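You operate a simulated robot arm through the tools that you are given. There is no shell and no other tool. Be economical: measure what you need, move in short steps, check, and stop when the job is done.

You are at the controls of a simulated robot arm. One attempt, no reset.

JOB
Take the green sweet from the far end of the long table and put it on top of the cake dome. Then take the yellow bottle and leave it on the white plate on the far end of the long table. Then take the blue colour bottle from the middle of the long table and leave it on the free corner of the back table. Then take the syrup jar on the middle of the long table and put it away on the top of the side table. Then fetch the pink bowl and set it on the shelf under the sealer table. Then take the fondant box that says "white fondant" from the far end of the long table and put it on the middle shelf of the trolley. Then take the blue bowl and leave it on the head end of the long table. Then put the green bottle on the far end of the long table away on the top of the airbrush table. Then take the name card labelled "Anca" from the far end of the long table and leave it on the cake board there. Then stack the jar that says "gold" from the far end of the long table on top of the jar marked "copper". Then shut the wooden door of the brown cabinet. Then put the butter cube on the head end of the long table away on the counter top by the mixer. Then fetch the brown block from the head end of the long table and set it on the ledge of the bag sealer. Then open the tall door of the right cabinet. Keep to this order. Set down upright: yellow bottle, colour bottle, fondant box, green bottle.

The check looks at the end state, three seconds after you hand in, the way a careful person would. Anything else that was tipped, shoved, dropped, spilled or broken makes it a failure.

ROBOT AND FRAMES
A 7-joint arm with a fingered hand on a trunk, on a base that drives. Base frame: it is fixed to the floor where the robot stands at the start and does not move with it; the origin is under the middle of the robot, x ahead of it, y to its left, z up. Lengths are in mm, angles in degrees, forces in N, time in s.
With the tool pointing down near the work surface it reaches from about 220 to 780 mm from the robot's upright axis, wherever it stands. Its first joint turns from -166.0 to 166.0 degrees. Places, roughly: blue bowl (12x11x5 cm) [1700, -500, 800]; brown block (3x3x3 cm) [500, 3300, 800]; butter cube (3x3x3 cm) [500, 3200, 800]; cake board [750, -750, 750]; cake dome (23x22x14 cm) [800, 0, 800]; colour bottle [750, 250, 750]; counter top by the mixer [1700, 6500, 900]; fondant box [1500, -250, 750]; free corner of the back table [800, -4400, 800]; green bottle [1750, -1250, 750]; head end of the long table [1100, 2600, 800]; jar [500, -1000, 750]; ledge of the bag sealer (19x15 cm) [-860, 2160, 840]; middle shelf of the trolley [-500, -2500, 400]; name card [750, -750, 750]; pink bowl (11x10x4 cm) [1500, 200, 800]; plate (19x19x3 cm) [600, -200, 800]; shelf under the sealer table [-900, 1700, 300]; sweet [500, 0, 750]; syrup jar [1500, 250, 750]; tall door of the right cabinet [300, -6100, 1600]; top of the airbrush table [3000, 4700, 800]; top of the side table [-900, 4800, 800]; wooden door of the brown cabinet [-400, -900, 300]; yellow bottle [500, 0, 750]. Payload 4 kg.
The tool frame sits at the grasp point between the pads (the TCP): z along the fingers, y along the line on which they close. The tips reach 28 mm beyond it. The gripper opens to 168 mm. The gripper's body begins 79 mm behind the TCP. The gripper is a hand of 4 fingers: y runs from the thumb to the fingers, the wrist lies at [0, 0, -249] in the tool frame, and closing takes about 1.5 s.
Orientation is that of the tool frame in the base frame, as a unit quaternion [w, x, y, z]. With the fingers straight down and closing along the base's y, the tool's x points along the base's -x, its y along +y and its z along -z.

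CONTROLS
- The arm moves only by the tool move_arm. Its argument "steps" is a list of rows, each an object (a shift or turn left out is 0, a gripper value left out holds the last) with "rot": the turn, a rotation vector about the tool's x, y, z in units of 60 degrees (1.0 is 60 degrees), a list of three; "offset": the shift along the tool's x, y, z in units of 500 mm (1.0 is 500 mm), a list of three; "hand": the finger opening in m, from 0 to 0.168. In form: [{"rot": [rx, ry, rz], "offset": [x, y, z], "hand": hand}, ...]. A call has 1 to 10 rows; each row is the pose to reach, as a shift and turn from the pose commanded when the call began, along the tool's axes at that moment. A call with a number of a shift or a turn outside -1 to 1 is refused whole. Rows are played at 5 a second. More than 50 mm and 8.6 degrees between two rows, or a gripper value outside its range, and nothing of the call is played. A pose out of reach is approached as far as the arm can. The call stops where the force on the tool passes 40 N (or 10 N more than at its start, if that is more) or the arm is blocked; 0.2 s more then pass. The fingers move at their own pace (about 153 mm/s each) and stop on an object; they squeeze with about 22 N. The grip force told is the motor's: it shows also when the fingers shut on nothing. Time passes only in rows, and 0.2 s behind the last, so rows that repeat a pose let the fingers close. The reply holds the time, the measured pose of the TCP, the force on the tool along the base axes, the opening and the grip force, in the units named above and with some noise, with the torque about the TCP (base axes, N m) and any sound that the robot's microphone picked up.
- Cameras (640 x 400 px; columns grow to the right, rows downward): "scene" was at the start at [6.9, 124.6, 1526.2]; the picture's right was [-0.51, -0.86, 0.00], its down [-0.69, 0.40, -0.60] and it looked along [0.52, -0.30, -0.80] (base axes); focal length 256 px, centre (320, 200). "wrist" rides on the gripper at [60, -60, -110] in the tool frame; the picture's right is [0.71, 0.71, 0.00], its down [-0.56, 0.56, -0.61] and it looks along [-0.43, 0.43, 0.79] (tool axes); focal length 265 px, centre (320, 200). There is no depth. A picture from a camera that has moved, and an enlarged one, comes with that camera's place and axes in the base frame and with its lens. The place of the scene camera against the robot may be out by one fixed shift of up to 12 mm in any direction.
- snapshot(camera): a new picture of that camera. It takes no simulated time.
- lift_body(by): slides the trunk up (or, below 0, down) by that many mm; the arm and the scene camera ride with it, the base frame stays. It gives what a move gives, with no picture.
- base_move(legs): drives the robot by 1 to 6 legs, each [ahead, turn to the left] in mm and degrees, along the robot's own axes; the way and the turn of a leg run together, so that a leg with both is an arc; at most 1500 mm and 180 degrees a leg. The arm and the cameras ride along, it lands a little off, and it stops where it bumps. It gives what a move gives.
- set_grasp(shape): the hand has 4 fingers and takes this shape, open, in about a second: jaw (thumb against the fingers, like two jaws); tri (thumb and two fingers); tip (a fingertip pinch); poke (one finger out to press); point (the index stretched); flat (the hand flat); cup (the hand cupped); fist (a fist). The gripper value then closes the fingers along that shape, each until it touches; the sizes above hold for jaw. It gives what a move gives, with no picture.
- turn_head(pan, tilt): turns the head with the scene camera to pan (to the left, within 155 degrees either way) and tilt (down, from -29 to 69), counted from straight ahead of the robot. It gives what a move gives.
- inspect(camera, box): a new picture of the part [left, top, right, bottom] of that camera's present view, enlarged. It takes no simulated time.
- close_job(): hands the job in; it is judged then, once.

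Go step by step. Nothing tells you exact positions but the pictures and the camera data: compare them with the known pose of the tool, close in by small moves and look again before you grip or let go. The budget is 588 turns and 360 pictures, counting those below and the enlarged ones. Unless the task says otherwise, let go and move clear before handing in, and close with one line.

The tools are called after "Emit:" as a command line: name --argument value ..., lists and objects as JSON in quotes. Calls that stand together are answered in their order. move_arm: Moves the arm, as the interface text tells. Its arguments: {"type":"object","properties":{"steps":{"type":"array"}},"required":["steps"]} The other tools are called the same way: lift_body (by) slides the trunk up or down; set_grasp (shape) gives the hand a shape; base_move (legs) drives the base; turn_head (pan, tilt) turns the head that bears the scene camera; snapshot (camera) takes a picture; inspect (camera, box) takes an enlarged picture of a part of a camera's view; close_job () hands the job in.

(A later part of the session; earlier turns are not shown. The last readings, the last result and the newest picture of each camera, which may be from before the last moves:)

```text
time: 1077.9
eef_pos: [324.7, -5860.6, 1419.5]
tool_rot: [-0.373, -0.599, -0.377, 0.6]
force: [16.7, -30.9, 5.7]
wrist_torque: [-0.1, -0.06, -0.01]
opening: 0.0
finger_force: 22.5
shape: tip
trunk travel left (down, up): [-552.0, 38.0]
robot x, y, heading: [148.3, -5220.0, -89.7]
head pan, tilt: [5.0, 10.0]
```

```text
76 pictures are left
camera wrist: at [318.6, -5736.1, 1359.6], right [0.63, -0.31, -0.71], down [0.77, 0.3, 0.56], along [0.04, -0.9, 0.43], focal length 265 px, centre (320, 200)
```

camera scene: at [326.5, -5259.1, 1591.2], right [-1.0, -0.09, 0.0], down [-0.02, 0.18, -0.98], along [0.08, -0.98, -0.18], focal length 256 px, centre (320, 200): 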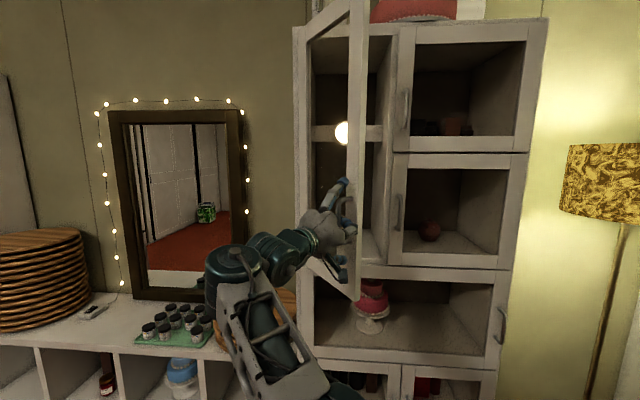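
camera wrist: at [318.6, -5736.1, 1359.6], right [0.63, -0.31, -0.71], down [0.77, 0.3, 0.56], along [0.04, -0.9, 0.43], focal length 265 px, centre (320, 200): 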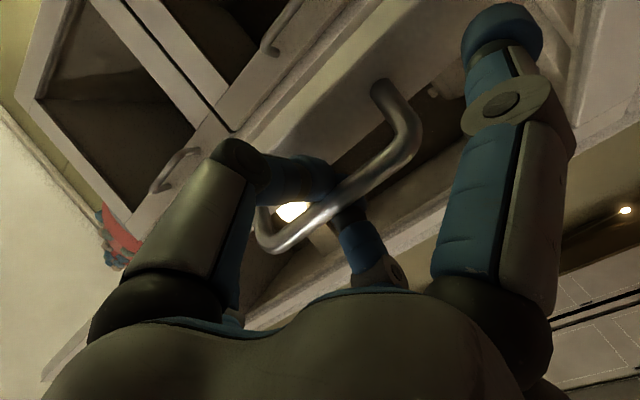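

About 60° open. One more stretch along the arc (slightly inward to relieve the pull).

Emit:
move_arm --steps '[{"offset": [0, 0.022, -0.008], "rot": [0.05, 0, 0]}, {"offset": [0, 0.045, -0.025], "rot": [0.1, 0, 0]}, {"offset": [0, 0.067, -0.045], "rot": [0.16, 0, 0]}, {"offset": [0, 0.09, -0.066], "rot": [0.22, 0, 0]}, {"offset": [0, 0.112, -0.086], "rot": [0.28, 0, 0]}]'

Emit:
snapshot --camera "scene"

Emit:
snapshot --camera "wrist"

```text
time: 1078.8
eef_pos: [354.0, -5843.3, 1406.0]
tool_rot: [-0.326, -0.622, -0.323, 0.634]
force: [9.8, -23.2, 9.8]
wrist_torque: [-0.21, -0.06, -0.07]
opening: 0.0
finger_force: 21.8
shape: tip
out of reach, approached as far as the arm can: row 3, 4
trunk travel left (down, up): [-552.0, 38.0]
robot x, y, heading: [148.3, -5220.2, -90.0]
head pan, tilt: [5.0, 10.0]
stopped in row 4: the force on the tool passed its limit at 49 N (the readings are from after the stop); the commanded pose is now the measured one
```

```text
75 pictures are left
camera scene: at [326.2, -5258.0, 1591.3], right [-1.0, -0.09, 0.0], down [-0.02, 0.18, -0.98], along [0.09, -0.98, -0.18], focal length 256 px, centre (320, 200)
```

scene: 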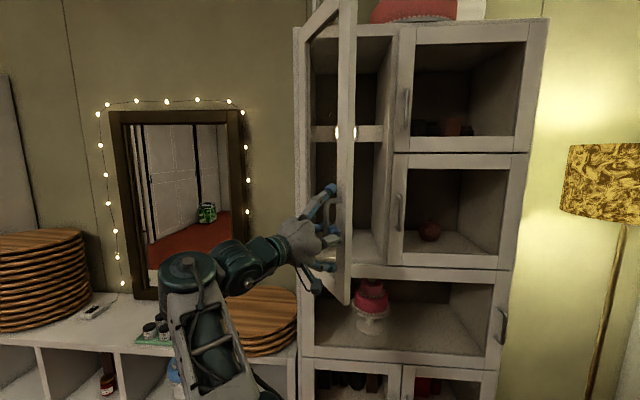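

```text
74 pictures are left
camera wrist: at [367.2, -5719.7, 1344.2], right [0.57, -0.42, -0.71], down [0.82, 0.19, 0.54], along [-0.1, -0.89, 0.45], focal length 265 px, centre (320, 200)
```

wrist: 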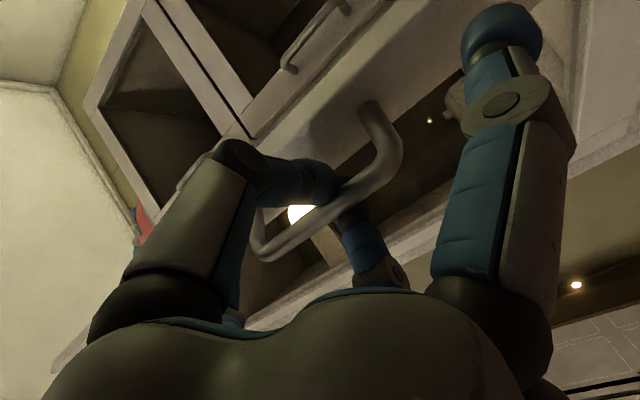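

Roughly 70° open. Release the handle and back away along the hand's axis.

Emit:
move_arm --steps '[{"hand": 0.03}, {"hand": 0.05}, {"hand": 0.05}, {"offset": [0, 0, -0.05]}, {"offset": [0, 0, -0.11]}, {"offset": [0, 0, -0.17]}]'

Emit:
snapshot --camera "scene"

Emit:
snapshot --camera "wrist"

```text
time: 1080.2
eef_pos: [380.5, -5771.9, 1400.0]
tool_rot: [-0.324, -0.626, -0.318, 0.634]
force: [0.5, -0.1, -0.2]
wrist_torque: [-0.01, 0.04, -0.08]
opening: 50.1
finger_force: 0.1
shape: tip
out of reach, approached as far as the arm can: row 6
trunk travel left (down, up): [-552.0, 38.0]
robot x, y, heading: [146.6, -5219.9, -90.0]
head pan, tilt: [5.0, 10.0]
```

```text
73 pictures are left
camera scene: at [321.4, -5253.6, 1592.0], right [-1.0, -0.09, 0.0], down [-0.01, 0.17, -0.98], along [0.09, -0.98, -0.17], focal length 256 px, centre (320, 200)
```

scene: 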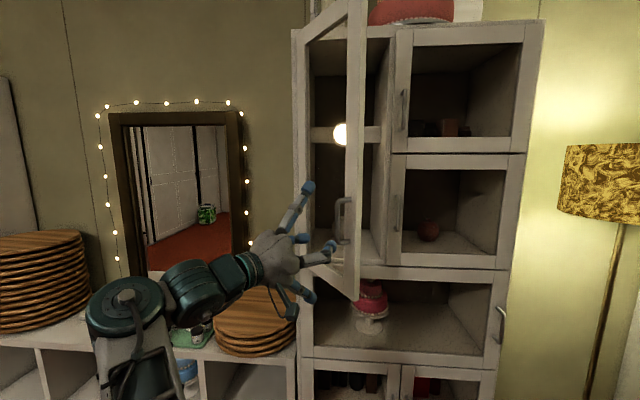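

```text
72 pictures are left
camera wrist: at [396.2, -5648.3, 1336.2], right [0.57, -0.43, -0.71], down [0.82, 0.18, 0.55], along [-0.11, -0.89, 0.45], focal length 265 px, centre (320, 200)
```

wrist: 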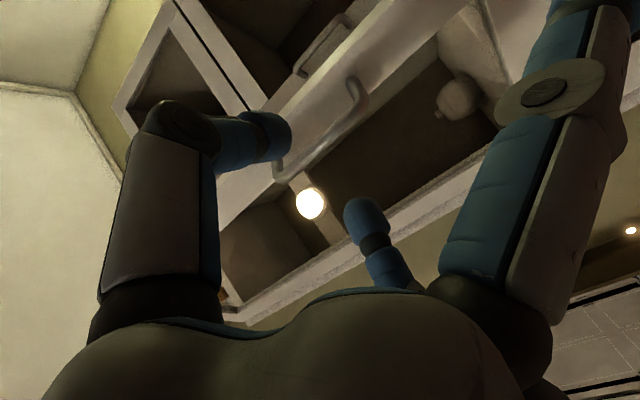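

Released; the door rests about 56° open. I'll push it wider from inside: back the base off, straighten the hand, and use a closed fist of fingers.

Emit:
base_move --legs '[[-150, 0]]'

Emit:
move_arm --steps '[{"offset": [-0.006, -0.024, 0.07], "rot": [-0.1, 0, 0]}, {"offset": [-0.013, -0.047, 0.14], "rot": [-0.2, 0, 0]}, {"offset": [-0.02, -0.07, 0.21], "rot": [-0.3, 0, 0]}, {"offset": [-0.027, -0.094, 0.28], "rot": [-0.4, 0, 0]}, {"offset": [-0.034, -0.118, 0.35], "rot": [-0.5, 0, 0]}, {"offset": [-0.04, -0.141, 0.419], "rot": [-0.6, 0, 0]}]'

Emit:
set_grasp --shape "jaw"

Emit:
snapshot --camera "scene"

```text
time: 1081.6
eef_pos: [383.8, -5622.1, 1399.3]
tool_rot: [-0.325, -0.625, -0.32, 0.634]
force: [0.6, 0.4, 0.3]
wrist_torque: [0.01, -0.03, -0.02]
opening: 50.0
finger_force: 0.2
shape: tip
trunk travel left (down, up): [-552.0, 38.0]
robot x, y, heading: [143.8, -5067.3, -90.2]
head pan, tilt: [5.0, 10.0]
```

```text
time: 1083.0
eef_pos: [201.6, -5749.4, 1420.8]
tool_rot: [-0.503, -0.494, -0.499, 0.505]
force: [-0.3, -0.4, 0.8]
wrist_torque: [-0.02, -0.01, 0.02]
opening: 50.0
finger_force: 0.0
shape: tip
trunk travel left (down, up): [-552.0, 38.0]
robot x, y, heading: [145.0, -5070.2, -89.9]
head pan, tilt: [5.0, 10.0]
```

```text
time: 1083.9
eef_pos: [205.7, -5750.1, 1421.7]
tool_rot: [-0.502, -0.493, -0.499, 0.506]
force: [-0.1, -0.9, 0.2]
wrist_torque: [-0.01, 0.0, 0.01]
opening: 168.2
finger_force: 0.1
shape: jaw
trunk travel left (down, up): [-552.0, 38.0]
robot x, y, heading: [148.8, -5069.6, -90.0]
head pan, tilt: [5.0, 10.0]
```

```text
71 pictures are left
camera scene: at [322.0, -5102.9, 1591.9], right [-1.0, -0.09, 0.0], down [-0.02, 0.17, -0.98], along [0.09, -0.98, -0.17], focal length 256 px, centre (320, 200)
```

scene: 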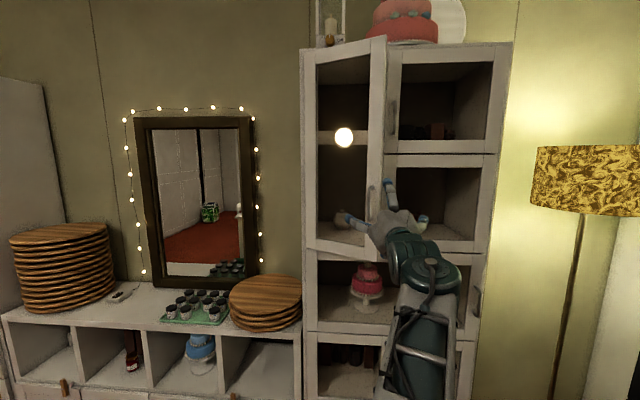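

The door seems to have swung back somewhat. Check whether it is moving by itself.

Emit:
move_arm --steps '[{"hand": 0.0}, {"hand": 0.0}, {"hand": 0.0}, {"hand": 0.0}, {"hand": 0.0}, {"hand": 0.0}]'

Emit:
snapshot --camera "scene"

```text
time: 1085.3
eef_pos: [206.2, -5749.5, 1421.5]
tool_rot: [-0.503, -0.493, -0.5, 0.504]
force: [0.2, -0.1, -1.0]
wrist_torque: [-0.01, 0.0, -0.03]
opening: 0.0
finger_force: 21.5
shape: jaw
trunk travel left (down, up): [-552.0, 38.0]
robot x, y, heading: [147.7, -5069.4, -90.0]
head pan, tilt: [5.0, 10.0]
```

```text
70 pictures are left
camera scene: at [322.0, -5102.9, 1591.9], right [-1.0, -0.09, 0.0], down [-0.02, 0.17, -0.98], along [0.09, -0.98, -0.17], focal length 256 px, centre (320, 200)
```

scene: 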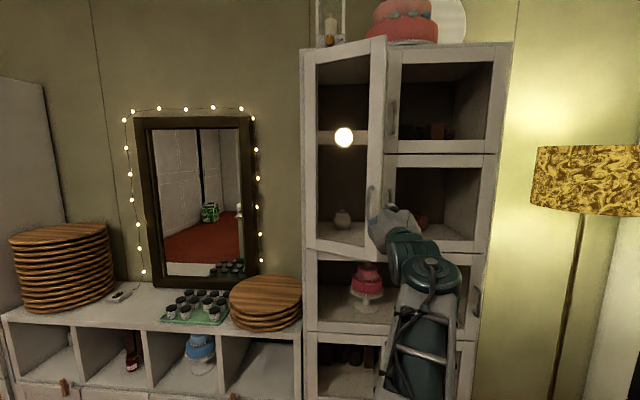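

Static at ~34°. I'll go in beside the free edge and push from the inner face.

Emit:
move_arm --steps '[{"offset": [0, -0.07, 0]}, {"offset": [0, -0.135, 0]}]'

Emit:
base_move --legs '[[130, 0]]'

Emit:
snapshot --camera "wrist"

Emit:
snapshot --camera "scene"

```text
time: 1085.9
eef_pos: [136.4, -5750.6, 1421.4]
tool_rot: [-0.503, -0.494, -0.499, 0.504]
force: [0.2, 0.3, -0.2]
wrist_torque: [0.03, 0.0, 0.04]
opening: 0.0
finger_force: 21.6
shape: jaw
trunk travel left (down, up): [-552.0, 38.0]
robot x, y, heading: [149.8, -5071.5, -89.7]
head pan, tilt: [5.0, 10.0]
```

```text
time: 1087.2
eef_pos: [137.4, -5884.4, 1420.4]
tool_rot: [-0.503, -0.493, -0.5, 0.504]
force: [-0.4, 0.2, -0.4]
wrist_torque: [-0.04, 0.01, 0.01]
opening: 0.0
finger_force: 21.9
shape: jaw
trunk travel left (down, up): [-552.0, 38.0]
robot x, y, heading: [149.9, -5199.0, -89.8]
head pan, tilt: [5.0, 10.0]
```

```text
69 pictures are left
camera wrist: at [76.0, -5774.4, 1358.9], right [0.7, -0.01, -0.71], down [0.56, 0.62, 0.54], along [0.44, -0.78, 0.44], focal length 265 px, centre (320, 200)
```

wrist: 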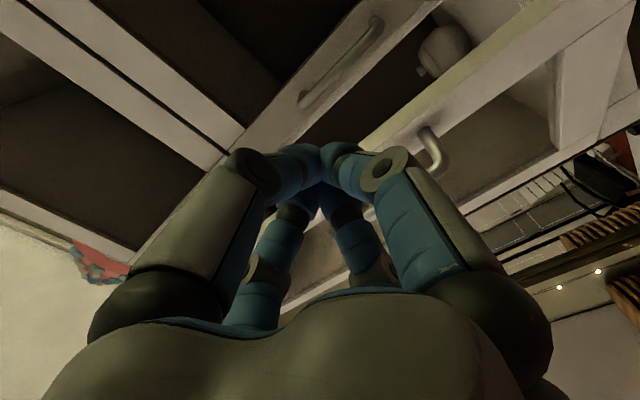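

```text
68 pictures are left
camera scene: at [322.0, -5234.7, 1591.9], right [-1.0, -0.09, 0.0], down [-0.02, 0.17, -0.98], along [0.09, -0.98, -0.17], focal length 256 px, centre (320, 200)
```

scene: 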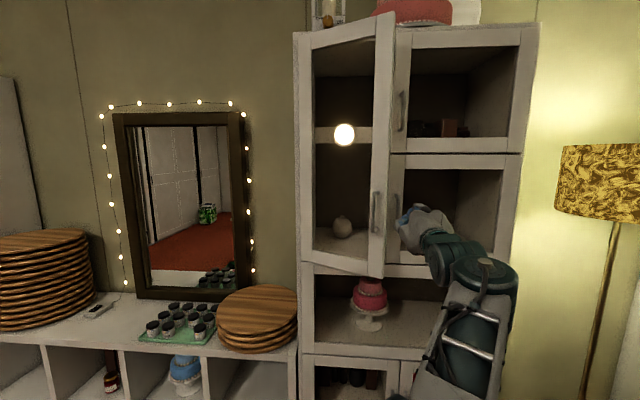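

Emit:
move_arm --steps '[{"offset": [0, -0.016, 0.05]}, {"offset": [0, -0.016, 0.1]}, {"offset": [0, -0.016, 0.15]}, {"offset": [0, -0.016, 0.2]}, {"offset": [0, -0.016, 0.235]}]'

Emit:
inspect --camera "scene" --box '[290, 130, 470, 290]'

```text
time: 1088.4
eef_pos: [128.9, -5999.9, 1421.6]
tool_rot: [-0.503, -0.493, -0.5, 0.505]
force: [0.0, 0.1, 0.1]
wrist_torque: [-0.02, -0.02, 0.01]
opening: 0.0
finger_force: 22.1
shape: jaw
trunk travel left (down, up): [-552.0, 38.0]
robot x, y, heading: [145.7, -5201.8, -89.9]
head pan, tilt: [5.0, 10.0]
```

```text
2.50 times, centred on (380, 210) of scene
camera zoom: at [322.0, -5234.0, 1591.9], right [-1.0, -0.09, 0.0], down [-0.02, 0.17, -0.98], along [0.09, -0.98, -0.17], focal length 641 px, centre (170, 175)
```

zoom: 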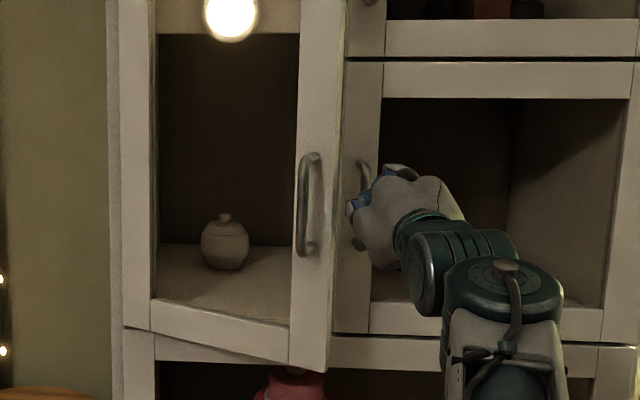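

Inside position reached. Push toward +x.

Emit:
move_arm --steps '[{"offset": [0, 0.05, 0]}, {"offset": [0, 0.1, 0]}, {"offset": [0, 0.15, 0]}, {"offset": [0, 0.2, 0]}, {"offset": [0, 0.25, 0]}, {"offset": [0, 0.3, 0]}, {"offset": [0, 0.35, 0]}]'

Emit:
snapshot --camera "scene"

```text
time: 1089.1
eef_pos: [155.3, -5996.5, 1422.6]
tool_rot: [-0.489, -0.508, -0.485, 0.517]
force: [-14.4, 6.4, 0.4]
wrist_torque: [0.03, 0.03, 0.29]
opening: 0.1
finger_force: 22.1
shape: jaw
trunk travel left (down, up): [-552.0, 38.0]
robot x, y, heading: [148.6, -5198.7, -90.8]
head pan, tilt: [5.0, 10.0]
stopped in row 3: the force on the tool passed its limit at 44 N (the readings are from after the stop); the commanded pose is now the measured one
```

```text
66 pictures are left
camera scene: at [319.4, -5234.4, 1592.3], right [-1.0, -0.08, 0.0], down [-0.01, 0.17, -0.98], along [0.07, -0.98, -0.17], focal length 256 px, centre (320, 200)
```

scene: 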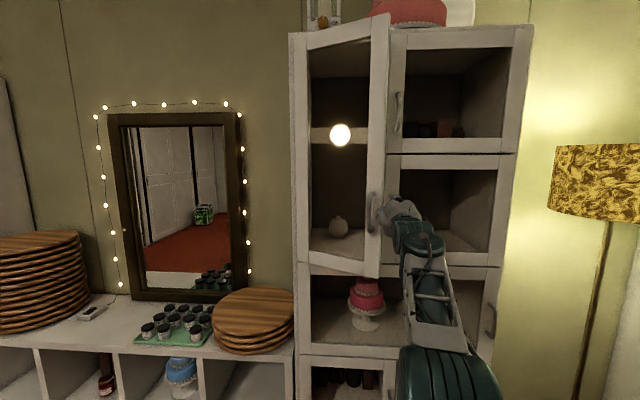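

Only the door's edge was touched. Insert deeper, get behind the inner face, then draw outward along the swing.

Emit:
move_arm --steps '[{"offset": [0, -0.04, 0]}, {"offset": [0, -0.07, 0.0]}, {"offset": [0, -0.07, 0.05]}, {"offset": [0, -0.07, 0.095]}]'

Emit:
snapshot --camera "wrist"

Emit:
inspect --camera "scene" --box '[290, 130, 470, 290]'

```text
time: 1090.1
eef_pos: [123.1, -6043.3, 1423.0]
tool_rot: [-0.491, -0.506, -0.488, 0.514]
force: [-3.9, 5.2, 0.0]
wrist_torque: [0.05, 0.01, -0.11]
opening: 0.2
finger_force: 21.7
shape: jaw
trunk travel left (down, up): [-552.0, 38.0]
robot x, y, heading: [145.3, -5200.1, -90.4]
head pan, tilt: [5.0, 10.0]
```

```text
65 pictures are left
camera wrist: at [67.0, -5931.2, 1361.3], right [0.7, -0.04, -0.71], down [0.59, 0.6, 0.55], along [0.4, -0.8, 0.44], focal length 265 px, centre (320, 200)
```

wrist: 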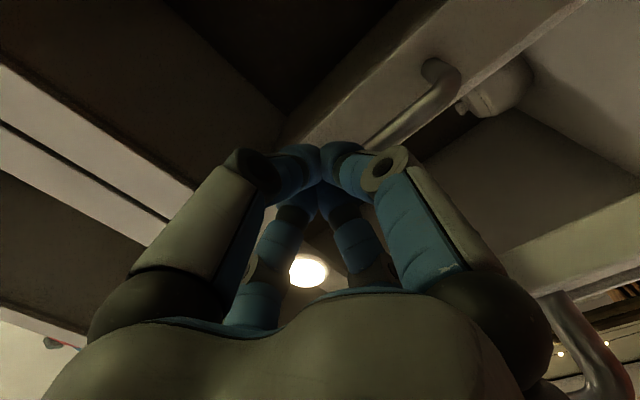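

```text
2.50 times, centred on (380, 210) of scene
camera zoom: at [320.4, -5233.7, 1592.1], right [-1.0, -0.08, 0.0], down [-0.01, 0.17, -0.98], along [0.08, -0.98, -0.17], focal length 641 px, centre (170, 175)
```

zoom: 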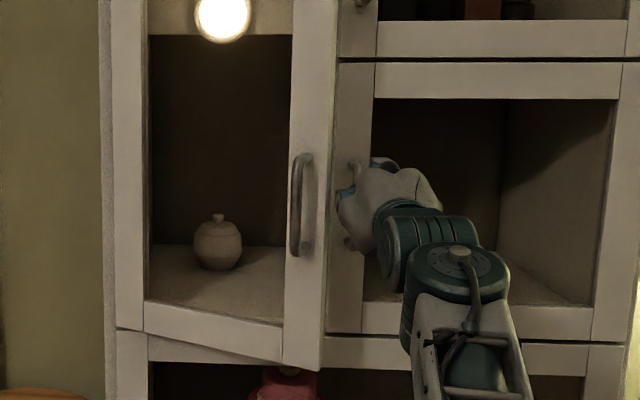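

Emit:
move_arm --steps '[{"offset": [0, 0.04, 0]}, {"offset": [0, 0.08, 0]}, {"offset": [0, 0.12, 0]}]'

Emit:
inspect --camera "scene" --box '[290, 130, 470, 290]'

```text
time: 1090.7
eef_pos: [126.7, -6042.2, 1423.6]
tool_rot: [-0.479, -0.52, -0.473, 0.526]
force: [-11.4, 12.0, -2.2]
wrist_torque: [0.09, 0.01, -0.27]
opening: 0.0
finger_force: 21.7
shape: jaw
trunk travel left (down, up): [-552.0, 38.0]
robot x, y, heading: [148.1, -5201.3, -91.5]
head pan, tilt: [5.0, 10.0]
stopped in row 2: the force on the tool passed its limit at 44 N (the readings are from after the stop); the commanded pose is now the measured one
```

```text
2.50 times, centred on (380, 210) of scene
camera zoom: at [320.0, -5234.9, 1592.1], right [-1.0, -0.07, 0.0], down [-0.01, 0.17, -0.98], along [0.07, -0.98, -0.17], focal length 641 px, centre (170, 175)
```

zoom: 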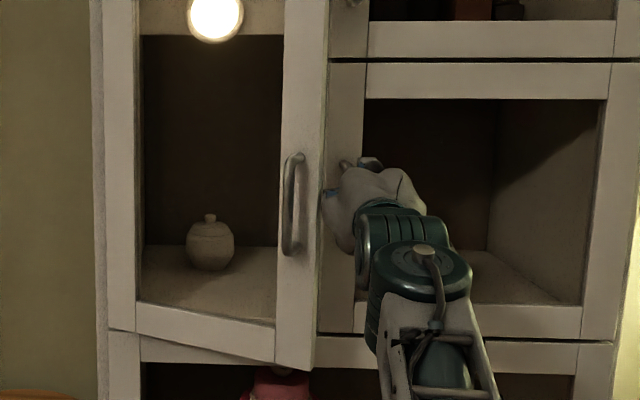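

The neighbouring handle is in the way at this height. Back out and go in lower (z≈1285), below both handles.

Emit:
move_arm --steps '[{"offset": [0, -0.03, -0.04]}, {"offset": [0, -0.04, -0.11]}, {"offset": [0, -0.04, -0.19]}, {"offset": [0.09, -0.04, -0.19]}, {"offset": [0.18, -0.04, -0.19]}, {"offset": [0.27, -0.04, -0.19]}]'

Emit:
snapshot --camera "scene"

```text
time: 1092.0
eef_pos: [122.9, -5950.2, 1285.9]
tool_rot: [-0.482, -0.516, -0.479, 0.521]
force: [1.0, 0.5, -0.5]
wrist_torque: [0.01, -0.01, 0.01]
opening: 0.0
finger_force: 21.8
shape: jaw
trunk travel left (down, up): [-552.0, 38.0]
robot x, y, heading: [148.2, -5200.4, -91.0]
head pan, tilt: [5.0, 10.0]
```

```text
62 pictures are left
camera scene: at [321.2, -5236.6, 1592.0], right [-1.0, -0.07, 0.0], down [-0.01, 0.17, -0.98], along [0.07, -0.98, -0.17], focal length 256 px, centre (320, 200)
```

scene: 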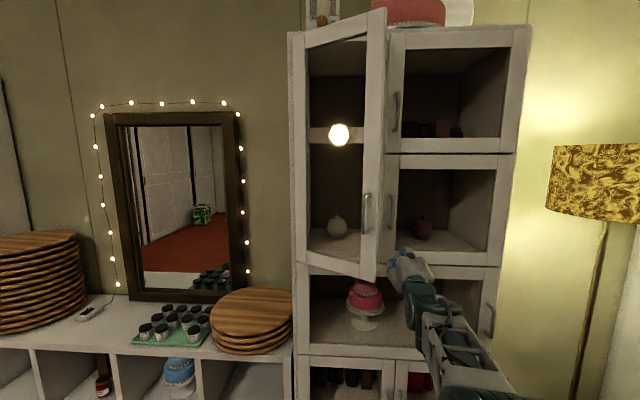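

Emit:
move_arm --steps '[{"offset": [0, 0, 0.05]}, {"offset": [0, 0, 0.1]}, {"offset": [0, 0, 0.15]}, {"offset": [0, 0, 0.18]}]'

Emit:
snapshot --camera "wrist"

```text
time: 1093.0
eef_pos: [114.3, -6041.8, 1287.3]
tool_rot: [-0.481, -0.517, -0.477, 0.523]
force: [0.3, 0.1, 0.3]
wrist_torque: [0.0, 0.03, 0.01]
opening: 0.0
finger_force: 21.4
shape: jaw
trunk travel left (down, up): [-552.0, 38.0]
robot x, y, heading: [150.5, -5202.6, -91.4]
head pan, tilt: [5.0, 10.0]
```

```text
61 pictures are left
camera wrist: at [62.7, -5928.0, 1225.7], right [0.7, -0.06, -0.71], down [0.61, 0.57, 0.55], along [0.37, -0.82, 0.44], focal length 265 px, centre (320, 200)
```

wrist: 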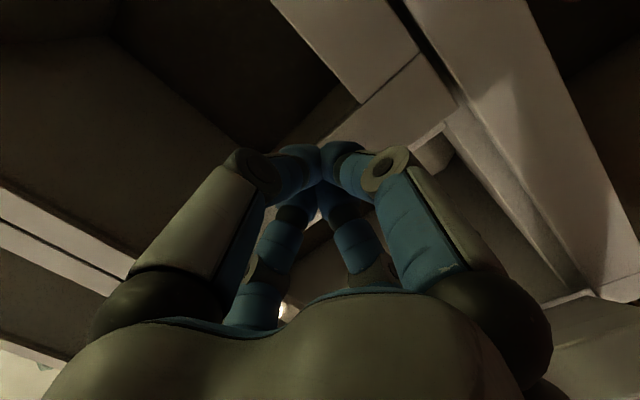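

Emit:
move_arm --steps '[{"offset": [0, 0.04, 0]}, {"offset": [0, 0.08, 0]}, {"offset": [0, 0.12, 0]}, {"offset": [0, 0.16, 0]}]'

Emit:
snapshot --camera "scene"

```text
time: 1093.8
eef_pos: [131.0, -6043.2, 1286.6]
tool_rot: [-0.468, -0.527, -0.466, 0.534]
force: [-11.5, 5.6, 1.6]
wrist_torque: [0.07, -0.07, 1.08]
opening: 0.0
finger_force: 22.2
shape: jaw
trunk travel left (down, up): [-552.0, 38.0]
robot x, y, heading: [148.2, -5195.1, -91.7]
head pan, tilt: [5.0, 10.0]
stopped in row 3: the force on the tool passed its limit at 48 N (the readings are from after the stop); the commanded pose is now the measured one
```

```text
60 pictures are left
camera scene: at [319.2, -5237.2, 1592.2], right [-1.0, -0.06, 0.0], down [-0.01, 0.17, -0.98], along [0.06, -0.98, -0.17], focal length 256 px, centre (320, 200)
```

scene: 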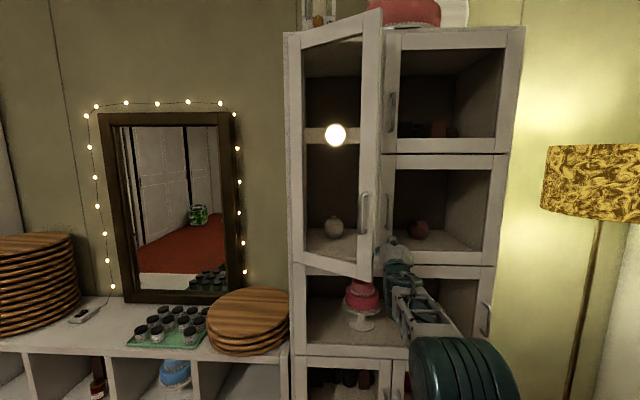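

The palm side met the edge. Back out ~35 mm so only the finger knuckles engage behind the edge, then push.

Emit:
move_arm --steps '[{"offset": [0, -0.05, 0]}, {"offset": [0, -0.05, -0.064]}, {"offset": [0, -0.01, -0.064]}, {"offset": [0, 0.03, -0.064]}, {"offset": [0, 0.07, -0.064]}, {"offset": [0, 0.11, -0.064]}, {"offset": [0, 0.14, -0.064]}]'

Emit:
snapshot --camera "scene"

```text
time: 1094.9
eef_pos: [137.4, -6011.5, 1285.6]
tool_rot: [-0.455, -0.536, -0.458, 0.544]
force: [-13.2, 5.8, 2.8]
wrist_torque: [0.04, -0.12, 0.75]
opening: 0.1
finger_force: 22.0
shape: jaw
trunk travel left (down, up): [-552.0, 38.0]
robot x, y, heading: [153.5, -5198.5, -92.1]
head pan, tilt: [5.0, 10.0]
stopped in row 5: the force on the tool passed its limit at 47 N (the readings are from after the stop); the commanded pose is now the measured one
```

```text
59 pictures are left
camera scene: at [318.7, -5238.2, 1592.3], right [-1.0, -0.05, 0.0], down [-0.01, 0.17, -0.98], along [0.05, -0.98, -0.17], focal length 256 px, centre (320, 200)
```

scene: 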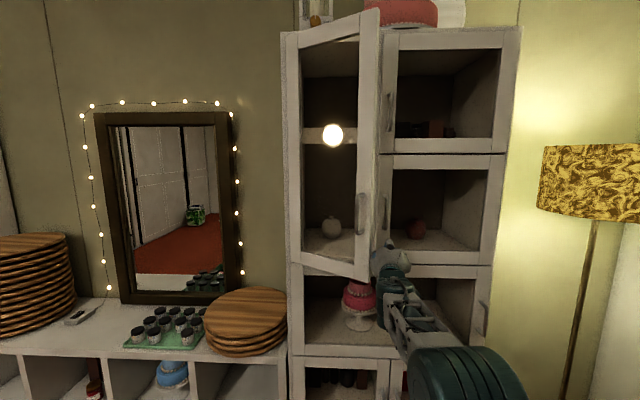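

The door's hinge seems damped; I was pushing too fast. Push slowly, 5 mm per row.

Emit:
move_arm --steps '[{"offset": [0, 0.01, -0.002]}, {"offset": [0, 0.02, -0.004]}, {"offset": [0, 0.03, -0.006]}, {"offset": [0, 0.04, -0.008]}, {"offset": [0, 0.05, -0.01]}, {"offset": [0, 0.06, -0.012]}, {"offset": [0, 0.07, -0.014]}, {"offset": [0, 0.08, -0.016]}, {"offset": [0, 0.09, -0.018]}, {"offset": [0, 0.1, -0.02]}]'

```text
time: 1095.7
eef_pos: [137.8, -6010.0, 1285.2]
tool_rot: [-0.447, -0.542, -0.452, 0.549]
force: [-12.4, 5.8, 3.6]
wrist_torque: [0.12, -0.19, 0.73]
opening: 0.0
finger_force: 21.6
shape: jaw
trunk travel left (down, up): [-552.0, 38.0]
robot x, y, heading: [150.5, -5193.4, -92.5]
head pan, tilt: [5.0, 10.0]
stopped in row 3: the force on the tool passed its limit at 41 N (the readings are from after the stop); the commanded pose is now the measured one
```

Emit:
inspect --camera "scene" --box '[320, 190, 440, 310]'

Emit:
snapshot --camera "wrist"

```text
3.33 times, centred on (380, 250) of scene
camera zoom: at [318.2, -5239.0, 1592.3], right [-1.0, -0.04, 0.0], down [-0.01, 0.17, -0.98], along [0.04, -0.98, -0.17], focal length 854 px, centre (120, 33)
```

zoom: 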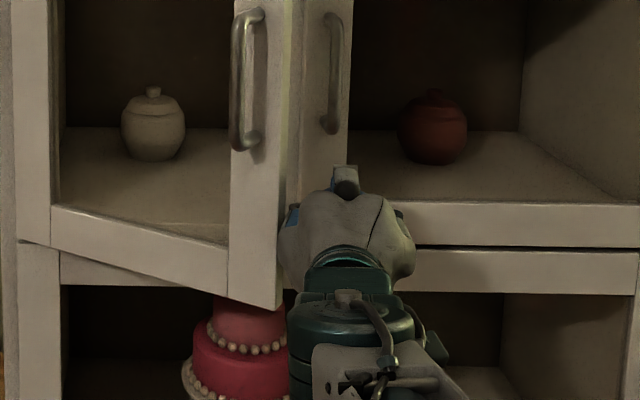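

```text
57 pictures are left
camera wrist: at [98.7, -5890.7, 1225.0], right [0.68, -0.14, -0.72], down [0.67, 0.5, 0.55], along [0.28, -0.86, 0.43], focal length 265 px, centre (320, 200)
```

wrist: 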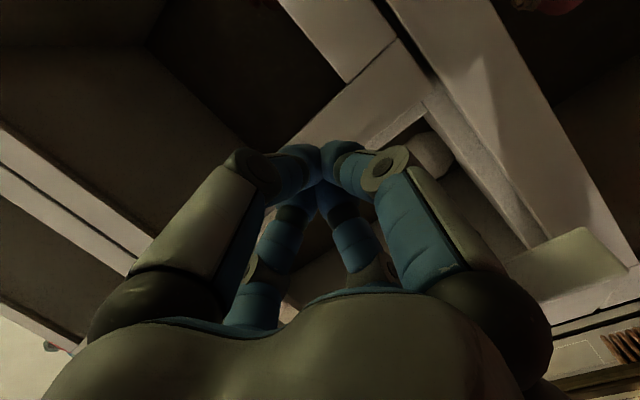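

The door needs a better lever: hook the fingers behind the edge, angled inward, and draw outward. Reposition for that.

Emit:
move_arm --steps '[{"offset": [0, -0.05, -0.02]}, {"offset": [0, -0.08, -0.05]}, {"offset": [0, -0.08, -0.06], "rot": [-0.11, 0, 0]}, {"offset": [0, -0.08, -0.06], "rot": [-0.22, 0, 0]}, {"offset": [0, -0.08, -0.06], "rot": [-0.33, 0, 0]}, {"offset": [0, -0.08, -0.06], "rot": [-0.45, 0, 0]}]'

Emit:
snapshot --camera "scene"

Emit:
snapshot --camera "wrist"

```text
time: 1097.1
eef_pos: [111.6, -5973.8, 1282.6]
tool_rot: [0.564, 0.419, 0.572, -0.424]
force: [0.0, 1.2, -0.3]
wrist_torque: [0.03, 0.03, 0.02]
opening: 0.1
finger_force: 21.7
shape: jaw
trunk travel left (down, up): [-552.0, 38.0]
robot x, y, heading: [147.9, -5198.9, -92.4]
head pan, tilt: [5.0, 10.0]
```

```text
56 pictures are left
camera scene: at [319.2, -5239.9, 1592.1], right [-1.0, -0.05, 0.0], down [-0.01, 0.17, -0.98], along [0.05, -0.98, -0.17], focal length 256 px, centre (320, 200)
```

scene: 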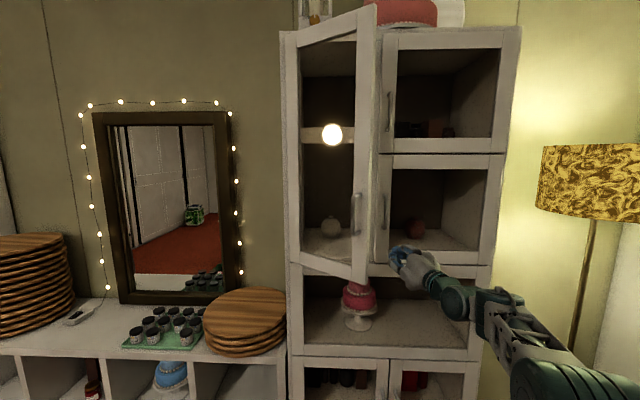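

```text
55 pictures are left
camera wrist: at [20.8, -5886.7, 1225.0], right [0.67, 0.21, -0.72], down [0.36, 0.75, 0.55], along [0.65, -0.63, 0.42], focal length 265 px, centre (320, 200)
```

wrist: 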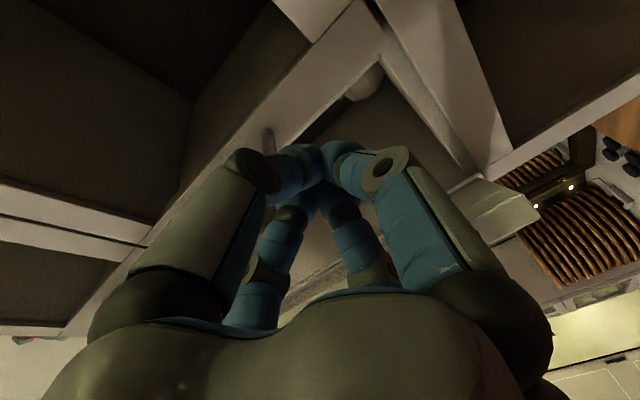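

Emit:
move_arm --steps '[{"offset": [0, 0.035, 0.015]}, {"offset": [0, 0.07, 0.03]}, {"offset": [0, 0.1, 0.042]}, {"offset": [0, 0.132, 0.042]}]'

Emit:
inspect --camera "scene" --box '[320, 190, 440, 310]'

```text
time: 1098.1
eef_pos: [174.1, -5975.0, 1283.2]
tool_rot: [0.561, 0.421, 0.57, -0.427]
force: [-14.4, 8.8, -2.5]
wrist_torque: [0.01, 0.1, 0.45]
opening: 0.0
finger_force: 22.4
shape: jaw
trunk travel left (down, up): [-552.0, 38.0]
robot x, y, heading: [145.7, -5198.5, -92.5]
head pan, tilt: [5.0, 10.0]
```

```text
3.33 times, centred on (380, 250) of scene
camera zoom: at [317.4, -5238.8, 1592.2], right [-1.0, -0.04, 0.0], down [-0.01, 0.17, -0.98], along [0.04, -0.98, -0.17], focal length 854 px, centre (120, 33)
```

zoom: 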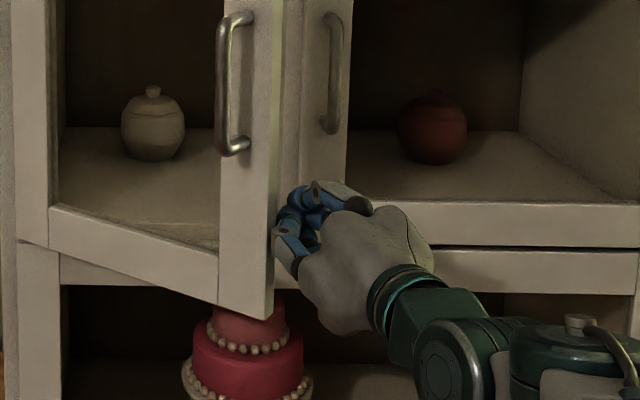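

Fingers bear on the edge. Push slowly outward.

Emit:
move_arm --steps '[{"offset": [0, 0.013, -0.007]}, {"offset": [0, 0.026, -0.014]}, {"offset": [0, 0.039, -0.021]}, {"offset": [0, 0.052, -0.028]}, {"offset": [0, 0.065, -0.035]}, {"offset": [0, 0.078, -0.042]}, {"offset": [0, 0.091, -0.05]}, {"offset": [0, 0.104, -0.058]}, {"offset": [0, 0.117, -0.066]}, {"offset": [0, 0.13, -0.074]}]'

Emit:
inspect --camera "scene" --box '[280, 150, 460, 310]'

```text
time: 1099.0
eef_pos: [187.1, -5957.8, 1282.3]
tool_rot: [0.558, 0.425, 0.568, -0.431]
force: [-12.0, 8.1, -0.2]
wrist_torque: [0.0, 0.01, 0.46]
opening: 0.0
finger_force: 22.5
shape: jaw
trunk travel left (down, up): [-552.0, 38.0]
robot x, y, heading: [146.4, -5203.3, -92.9]
head pan, tilt: [5.0, 10.0]
stopped in row 4: the force on the tool passed its limit at 40 N (the readings are from after the stop); the commanded pose is now the measured one
```

```text
2.50 times, centred on (370, 230) of scene
camera zoom: at [317.9, -5239.2, 1592.4], right [-1.0, -0.04, 0.0], down [-0.01, 0.17, -0.98], along [0.04, -0.98, -0.17], focal length 641 px, centre (195, 125)
```

zoom: 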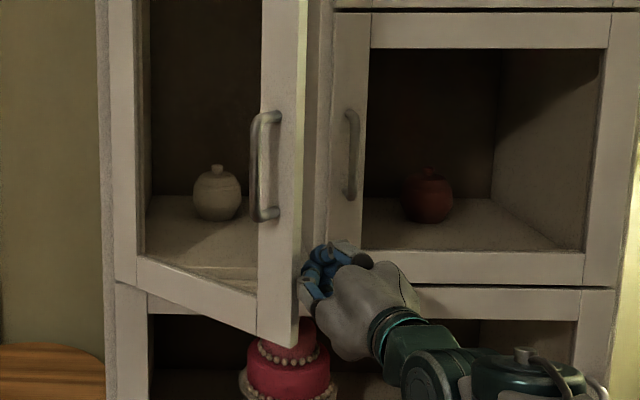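

I'm pressing the end face, not the inner face. A single extended finger will get behind it better: back off and switch to "poke".

Emit:
move_arm --steps '[{"offset": [0, -0.06, 0]}, {"offset": [0, -0.12, -0.06]}, {"offset": [0, -0.14, -0.14]}]'

Emit:
set_grasp --shape "poke"

Emit:
snapshot --camera "wrist"

Emit:
snapshot --camera "scene"

```text
time: 1099.8
eef_pos: [103.9, -5909.7, 1281.2]
tool_rot: [0.56, 0.423, 0.57, -0.428]
force: [0.2, 0.3, -0.2]
wrist_torque: [-0.05, 0.0, 0.04]
opening: 0.0
finger_force: 22.2
shape: jaw
trunk travel left (down, up): [-552.0, 38.0]
robot x, y, heading: [146.1, -5202.6, -92.5]
head pan, tilt: [5.0, 10.0]
```

```text
time: 1100.7
eef_pos: [106.4, -5910.7, 1281.0]
tool_rot: [0.559, 0.423, 0.57, -0.428]
force: [-0.6, -0.2, -0.9]
wrist_torque: [0.0, 0.0, 0.01]
opening: 0.1
finger_force: 0.1
shape: poke
trunk travel left (down, up): [-552.0, 38.0]
robot x, y, heading: [148.0, -5196.2, -92.4]
head pan, tilt: [5.0, 10.0]
```

```text
52 pictures are left
camera wrist: at [16.1, -5821.3, 1222.3], right [0.67, 0.2, -0.72], down [0.38, 0.74, 0.55], along [0.64, -0.64, 0.42], focal length 265 px, centre (320, 200)
```

wrist: 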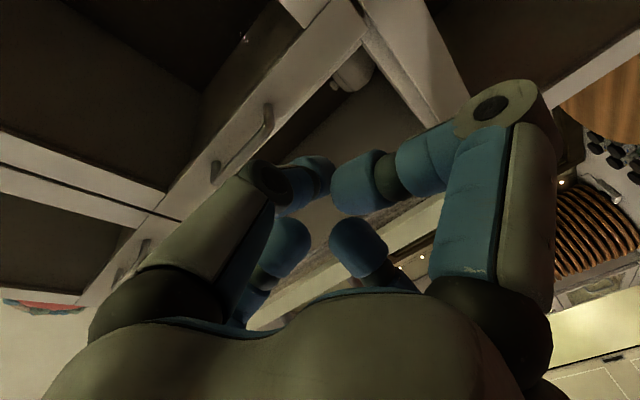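

```text
51 pictures are left
camera scene: at [319.8, -5240.3, 1592.0], right [-1.0, -0.04, 0.0], down [-0.01, 0.17, -0.98], along [0.04, -0.98, -0.17], focal length 256 px, centre (320, 200)
```

scene: 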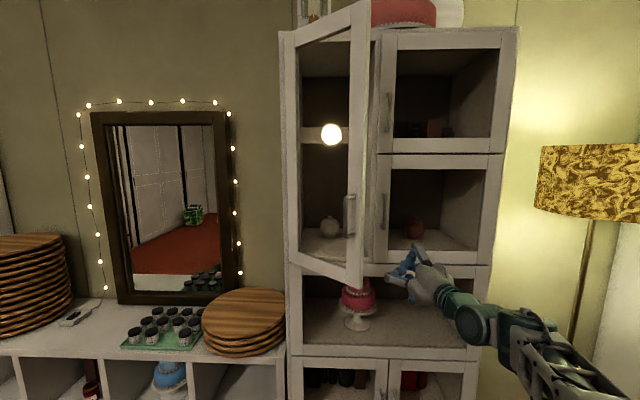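

Poke is no help. Return to jaw (closed) but angle the hand 45° so the fingers lie along the door's inner face.

Emit:
set_grasp --shape "jaw"

Emit:
move_arm --steps '[{"hand": 0.0}, {"hand": 0.0, "rot": [-0.12, 0, 0]}, {"rot": [-0.24, 0, 0]}, {"rot": [-0.36, 0, 0]}, {"rot": [-0.48, 0, 0]}, {"rot": [-0.48, 0, 0]}]'

Emit:
inspect --camera "scene" --box '[280, 150, 460, 310]'

```text
time: 1101.6
eef_pos: [105.8, -5910.7, 1280.5]
tool_rot: [0.559, 0.423, 0.571, -0.428]
force: [-0.1, 0.6, 0.6]
wrist_torque: [-0.02, 0.03, -0.02]
opening: 167.7
finger_force: 0.1
shape: jaw
trunk travel left (down, up): [-552.0, 38.0]
robot x, y, heading: [147.7, -5198.1, -92.9]
head pan, tilt: [5.0, 10.0]
```

```text
time: 1103.0
eef_pos: [105.5, -5909.8, 1283.0]
tool_rot: [0.647, 0.27, 0.659, -0.272]
force: [-0.3, -0.5, -0.8]
wrist_torque: [0.01, -0.01, -0.01]
opening: 0.2
finger_force: 22.8
shape: jaw
trunk travel left (down, up): [-552.0, 38.0]
robot x, y, heading: [148.6, -5198.2, -92.4]
head pan, tilt: [5.0, 10.0]
```

```text
2.50 times, centred on (370, 230) of scene
camera zoom: at [319.7, -5240.2, 1592.0], right [-1.0, -0.04, 0.0], down [-0.01, 0.17, -0.98], along [0.04, -0.98, -0.17], focal length 641 px, centre (195, 125)
```

zoom: 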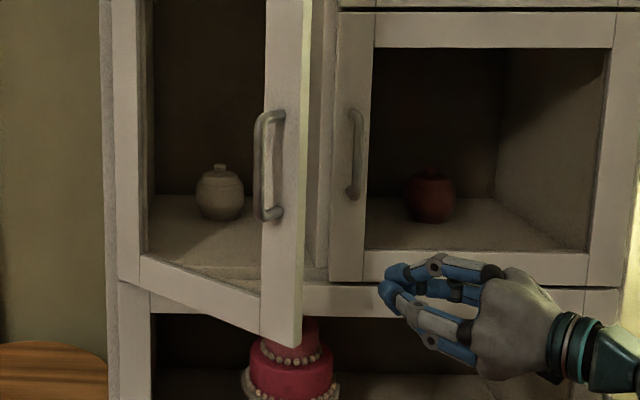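

Door steady at ~42°. Slide the hand in along the inner face.

Emit:
move_arm --steps '[{"offset": [0, -0.01, 0.05]}, {"offset": [0, -0.01, 0.1]}, {"offset": [0, 0, 0.15]}, {"offset": [0, 0.008, 0.2]}, {"offset": [0, 0.015, 0.238]}]'

Emit:
inspect --camera "scene" --box '[280, 150, 460, 310]'

```text
time: 1104.2
eef_pos: [197.9, -5991.2, 1280.6]
tool_rot: [0.646, 0.271, 0.659, -0.273]
force: [0.8, 0.2, 0.4]
wrist_torque: [0.02, 0.01, 0.0]
opening: 0.0
finger_force: 21.8
shape: jaw
trunk travel left (down, up): [-552.0, 38.0]
robot x, y, heading: [147.4, -5198.2, -92.5]
head pan, tilt: [5.0, 10.0]
```

```text
2.50 times, centred on (370, 230) of scene
camera zoom: at [320.1, -5240.5, 1591.9], right [-1.0, -0.04, 0.0], down [-0.01, 0.17, -0.98], along [0.04, -0.98, -0.17], focal length 641 px, centre (195, 125)
```

zoom: 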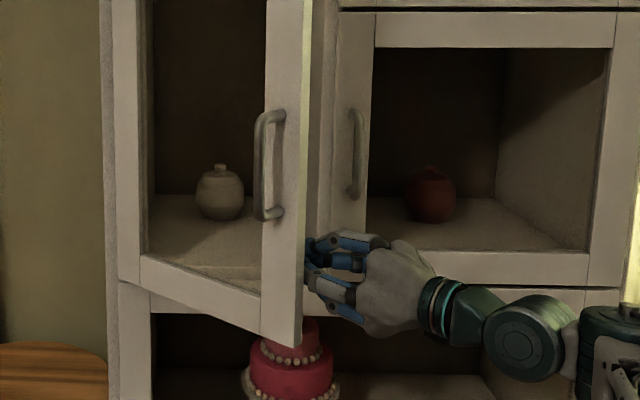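

Fingers are behind the door. A bit deeper, then press outward along the door's normal.

Emit:
move_arm --steps '[{"offset": [0, 0, 0.03]}, {"offset": [0, 0.0, 0.05]}, {"offset": [0, 0.03, 0.05]}, {"offset": [0, 0.06, 0.05]}, {"offset": [0, 0.08, 0.05]}, {"offset": [0, 0.1, 0.05]}, {"offset": [0, 0.115, 0.05]}, {"offset": [0, 0.13, 0.05]}, {"offset": [0, 0.145, 0.05]}]'

Emit:
inspect --camera "scene" --box '[280, 150, 460, 310]'

```text
time: 1106.2
eef_pos: [264.4, -5957.1, 1279.3]
tool_rot: [0.647, 0.271, 0.658, -0.273]
force: [-0.1, -0.8, 0.8]
wrist_torque: [-0.02, 0.0, 0.03]
opening: 0.0
finger_force: 21.9
shape: jaw
trunk travel left (down, up): [-552.0, 38.0]
robot x, y, heading: [144.2, -5196.9, -92.6]
head pan, tilt: [5.0, 10.0]
```

```text
2.50 times, centred on (370, 230) of scene
camera zoom: at [319.9, -5240.3, 1592.0], right [-1.0, -0.04, 0.0], down [-0.01, 0.17, -0.98], along [0.04, -0.98, -0.17], focal length 641 px, centre (195, 125)
```

zoom: 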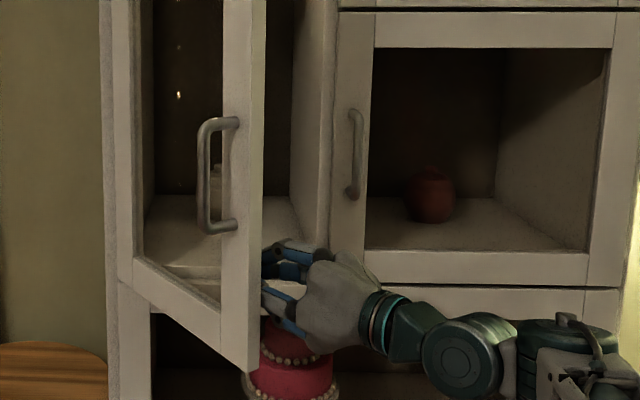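

Works well. Continue, mostly toward +x.

Emit:
move_arm --steps '[{"offset": [0, 0.024, 0.01]}, {"offset": [0, 0.048, 0.02]}, {"offset": [0, 0.072, 0.03]}, {"offset": [0, 0.096, 0.04]}, {"offset": [0, 0.12, 0.05]}, {"offset": [0, 0.144, 0.06]}, {"offset": [0, 0.168, 0.072]}, {"offset": [0, 0.198, 0.085]}]'

Emit:
inspect --camera "scene" --box '[280, 150, 460, 310]'

```text
time: 1108.0
eef_pos: [364.6, -5917.9, 1278.8]
tool_rot: [0.647, 0.27, 0.659, -0.273]
force: [-0.6, 0.0, -0.3]
wrist_torque: [0.0, 0.01, -0.01]
opening: 0.1
finger_force: 22.1
shape: jaw
trunk travel left (down, up): [-552.0, 38.0]
robot x, y, heading: [149.5, -5199.5, -92.5]
head pan, tilt: [5.0, 10.0]
```

```text
2.50 times, centred on (370, 230) of scene
camera zoom: at [320.2, -5240.2, 1591.9], right [-1.0, -0.04, 0.0], down [-0.01, 0.17, -0.98], along [0.04, -0.98, -0.17], focal length 641 px, centre (195, 125)
```

zoom: 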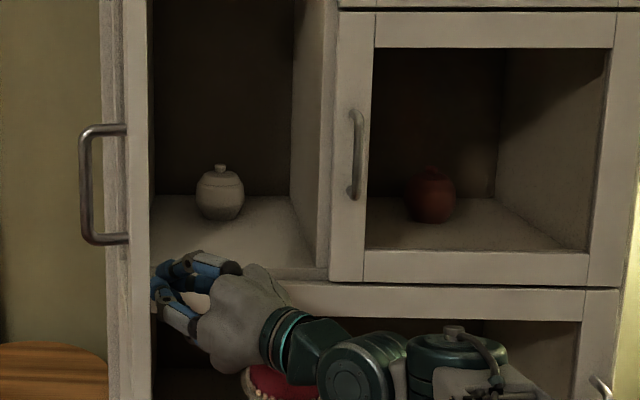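

The door stands wide open (~90°). Withdraw the hand clear.

Emit:
move_arm --steps '[{"offset": [0, -0.03, -0.03]}, {"offset": [0, -0.06, -0.07]}, {"offset": [0, -0.09, -0.12]}, {"offset": [0, -0.12, -0.17]}, {"offset": [0, -0.14, -0.23]}, {"offset": [0, -0.15, -0.3]}, {"offset": [0, -0.15, -0.37]}]'

Emit:
base_move --legs '[[-350, 0]]'

Emit:
snapshot --camera "scene"

```text
time: 1109.6
eef_pos: [180.8, -5837.9, 1284.1]
tool_rot: [0.646, 0.271, 0.659, -0.274]
force: [0.2, 0.3, -0.2]
wrist_torque: [-0.02, 0.0, -0.02]
opening: 0.1
finger_force: 22.1
shape: jaw
trunk travel left (down, up): [-552.0, 38.0]
robot x, y, heading: [144.0, -5202.8, -92.6]
head pan, tilt: [5.0, 10.0]
```

```text
time: 1111.9
eef_pos: [200.6, -5483.3, 1283.4]
tool_rot: [0.648, 0.269, 0.66, -0.271]
force: [0.1, 0.4, -0.2]
wrist_torque: [-0.02, 0.02, 0.0]
opening: 0.0
finger_force: 22.2
shape: jaw
trunk travel left (down, up): [-552.0, 38.0]
robot x, y, heading: [160.4, -4844.4, -92.2]
head pan, tilt: [5.0, 10.0]
```

```text
46 pictures are left
camera scene: at [334.9, -4883.2, 1592.0], right [-1.0, -0.05, 0.0], down [-0.01, 0.17, -0.98], along [0.05, -0.98, -0.17], focal length 256 px, centre (320, 200)
```

scene: 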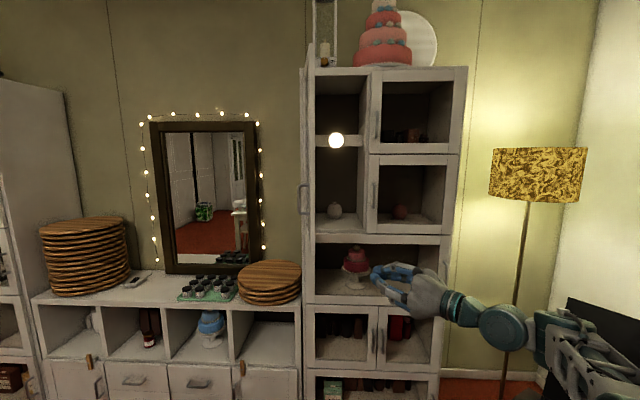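

The door stays wide open. A final look back at the blue bottle and the far end of the long table.

Emit:
base_move --legs '[[0, 60]]'

Emit:
turn_head --pan 105 --tilt 12

Emit:
snapshot --camera "scene"

Emit:
inspect --camera "scene" --box '[240, 140, 380, 240]'

```text
time: 1114.9
eef_pos: [728.8, -5142.4, 1284.2]
tool_rot: [0.697, -0.09, 0.707, 0.082]
force: [0.6, 0.2, -0.5]
wrist_torque: [0.0, 0.0, 0.01]
opening: 0.0
finger_force: 21.6
shape: jaw
trunk travel left (down, up): [-552.0, 38.0]
robot x, y, heading: [162.3, -4847.5, -33.7]
head pan, tilt: [5.0, 10.0]
```

```text
time: 1116.6
eef_pos: [728.1, -5141.9, 1284.2]
tool_rot: [0.697, -0.09, 0.707, 0.082]
force: [-0.5, 0.5, -0.2]
wrist_torque: [0.01, 0.01, -0.02]
opening: 0.0
finger_force: 22.1
shape: jaw
trunk travel left (down, up): [-552.0, 38.0]
robot x, y, heading: [165.2, -4844.5, -33.5]
head pan, tilt: [105.0, 12.0]
```

```text
45 pictures are left
camera scene: at [234.5, -4587.2, 1588.7], right [0.95, -0.32, 0.0], down [-0.07, -0.2, -0.98], along [0.31, 0.93, -0.21], focal length 256 px, centre (320, 200)
```

scene: 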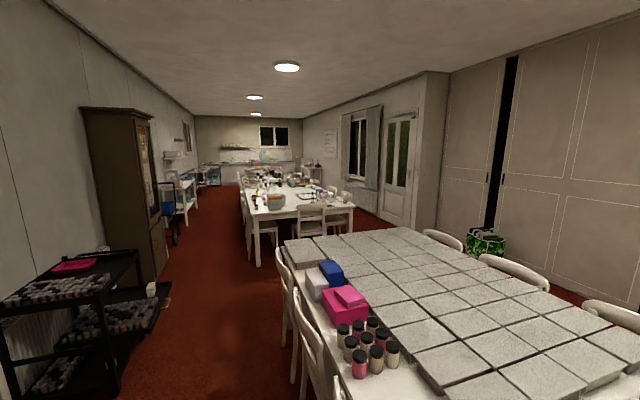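

```text
4.00 times, centred on (310, 190) of scene
camera zoom: at [234.5, -4587.2, 1588.7], right [0.95, -0.32, 0.0], down [-0.07, -0.2, -0.98], along [0.31, 0.93, -0.21], focal length 1025 px, centre (360, 240)
```

zoom: 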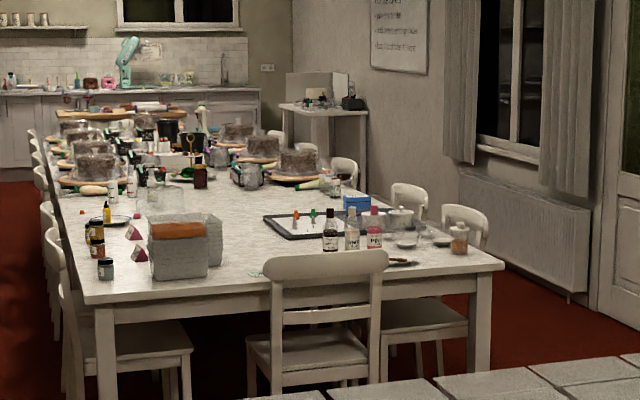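

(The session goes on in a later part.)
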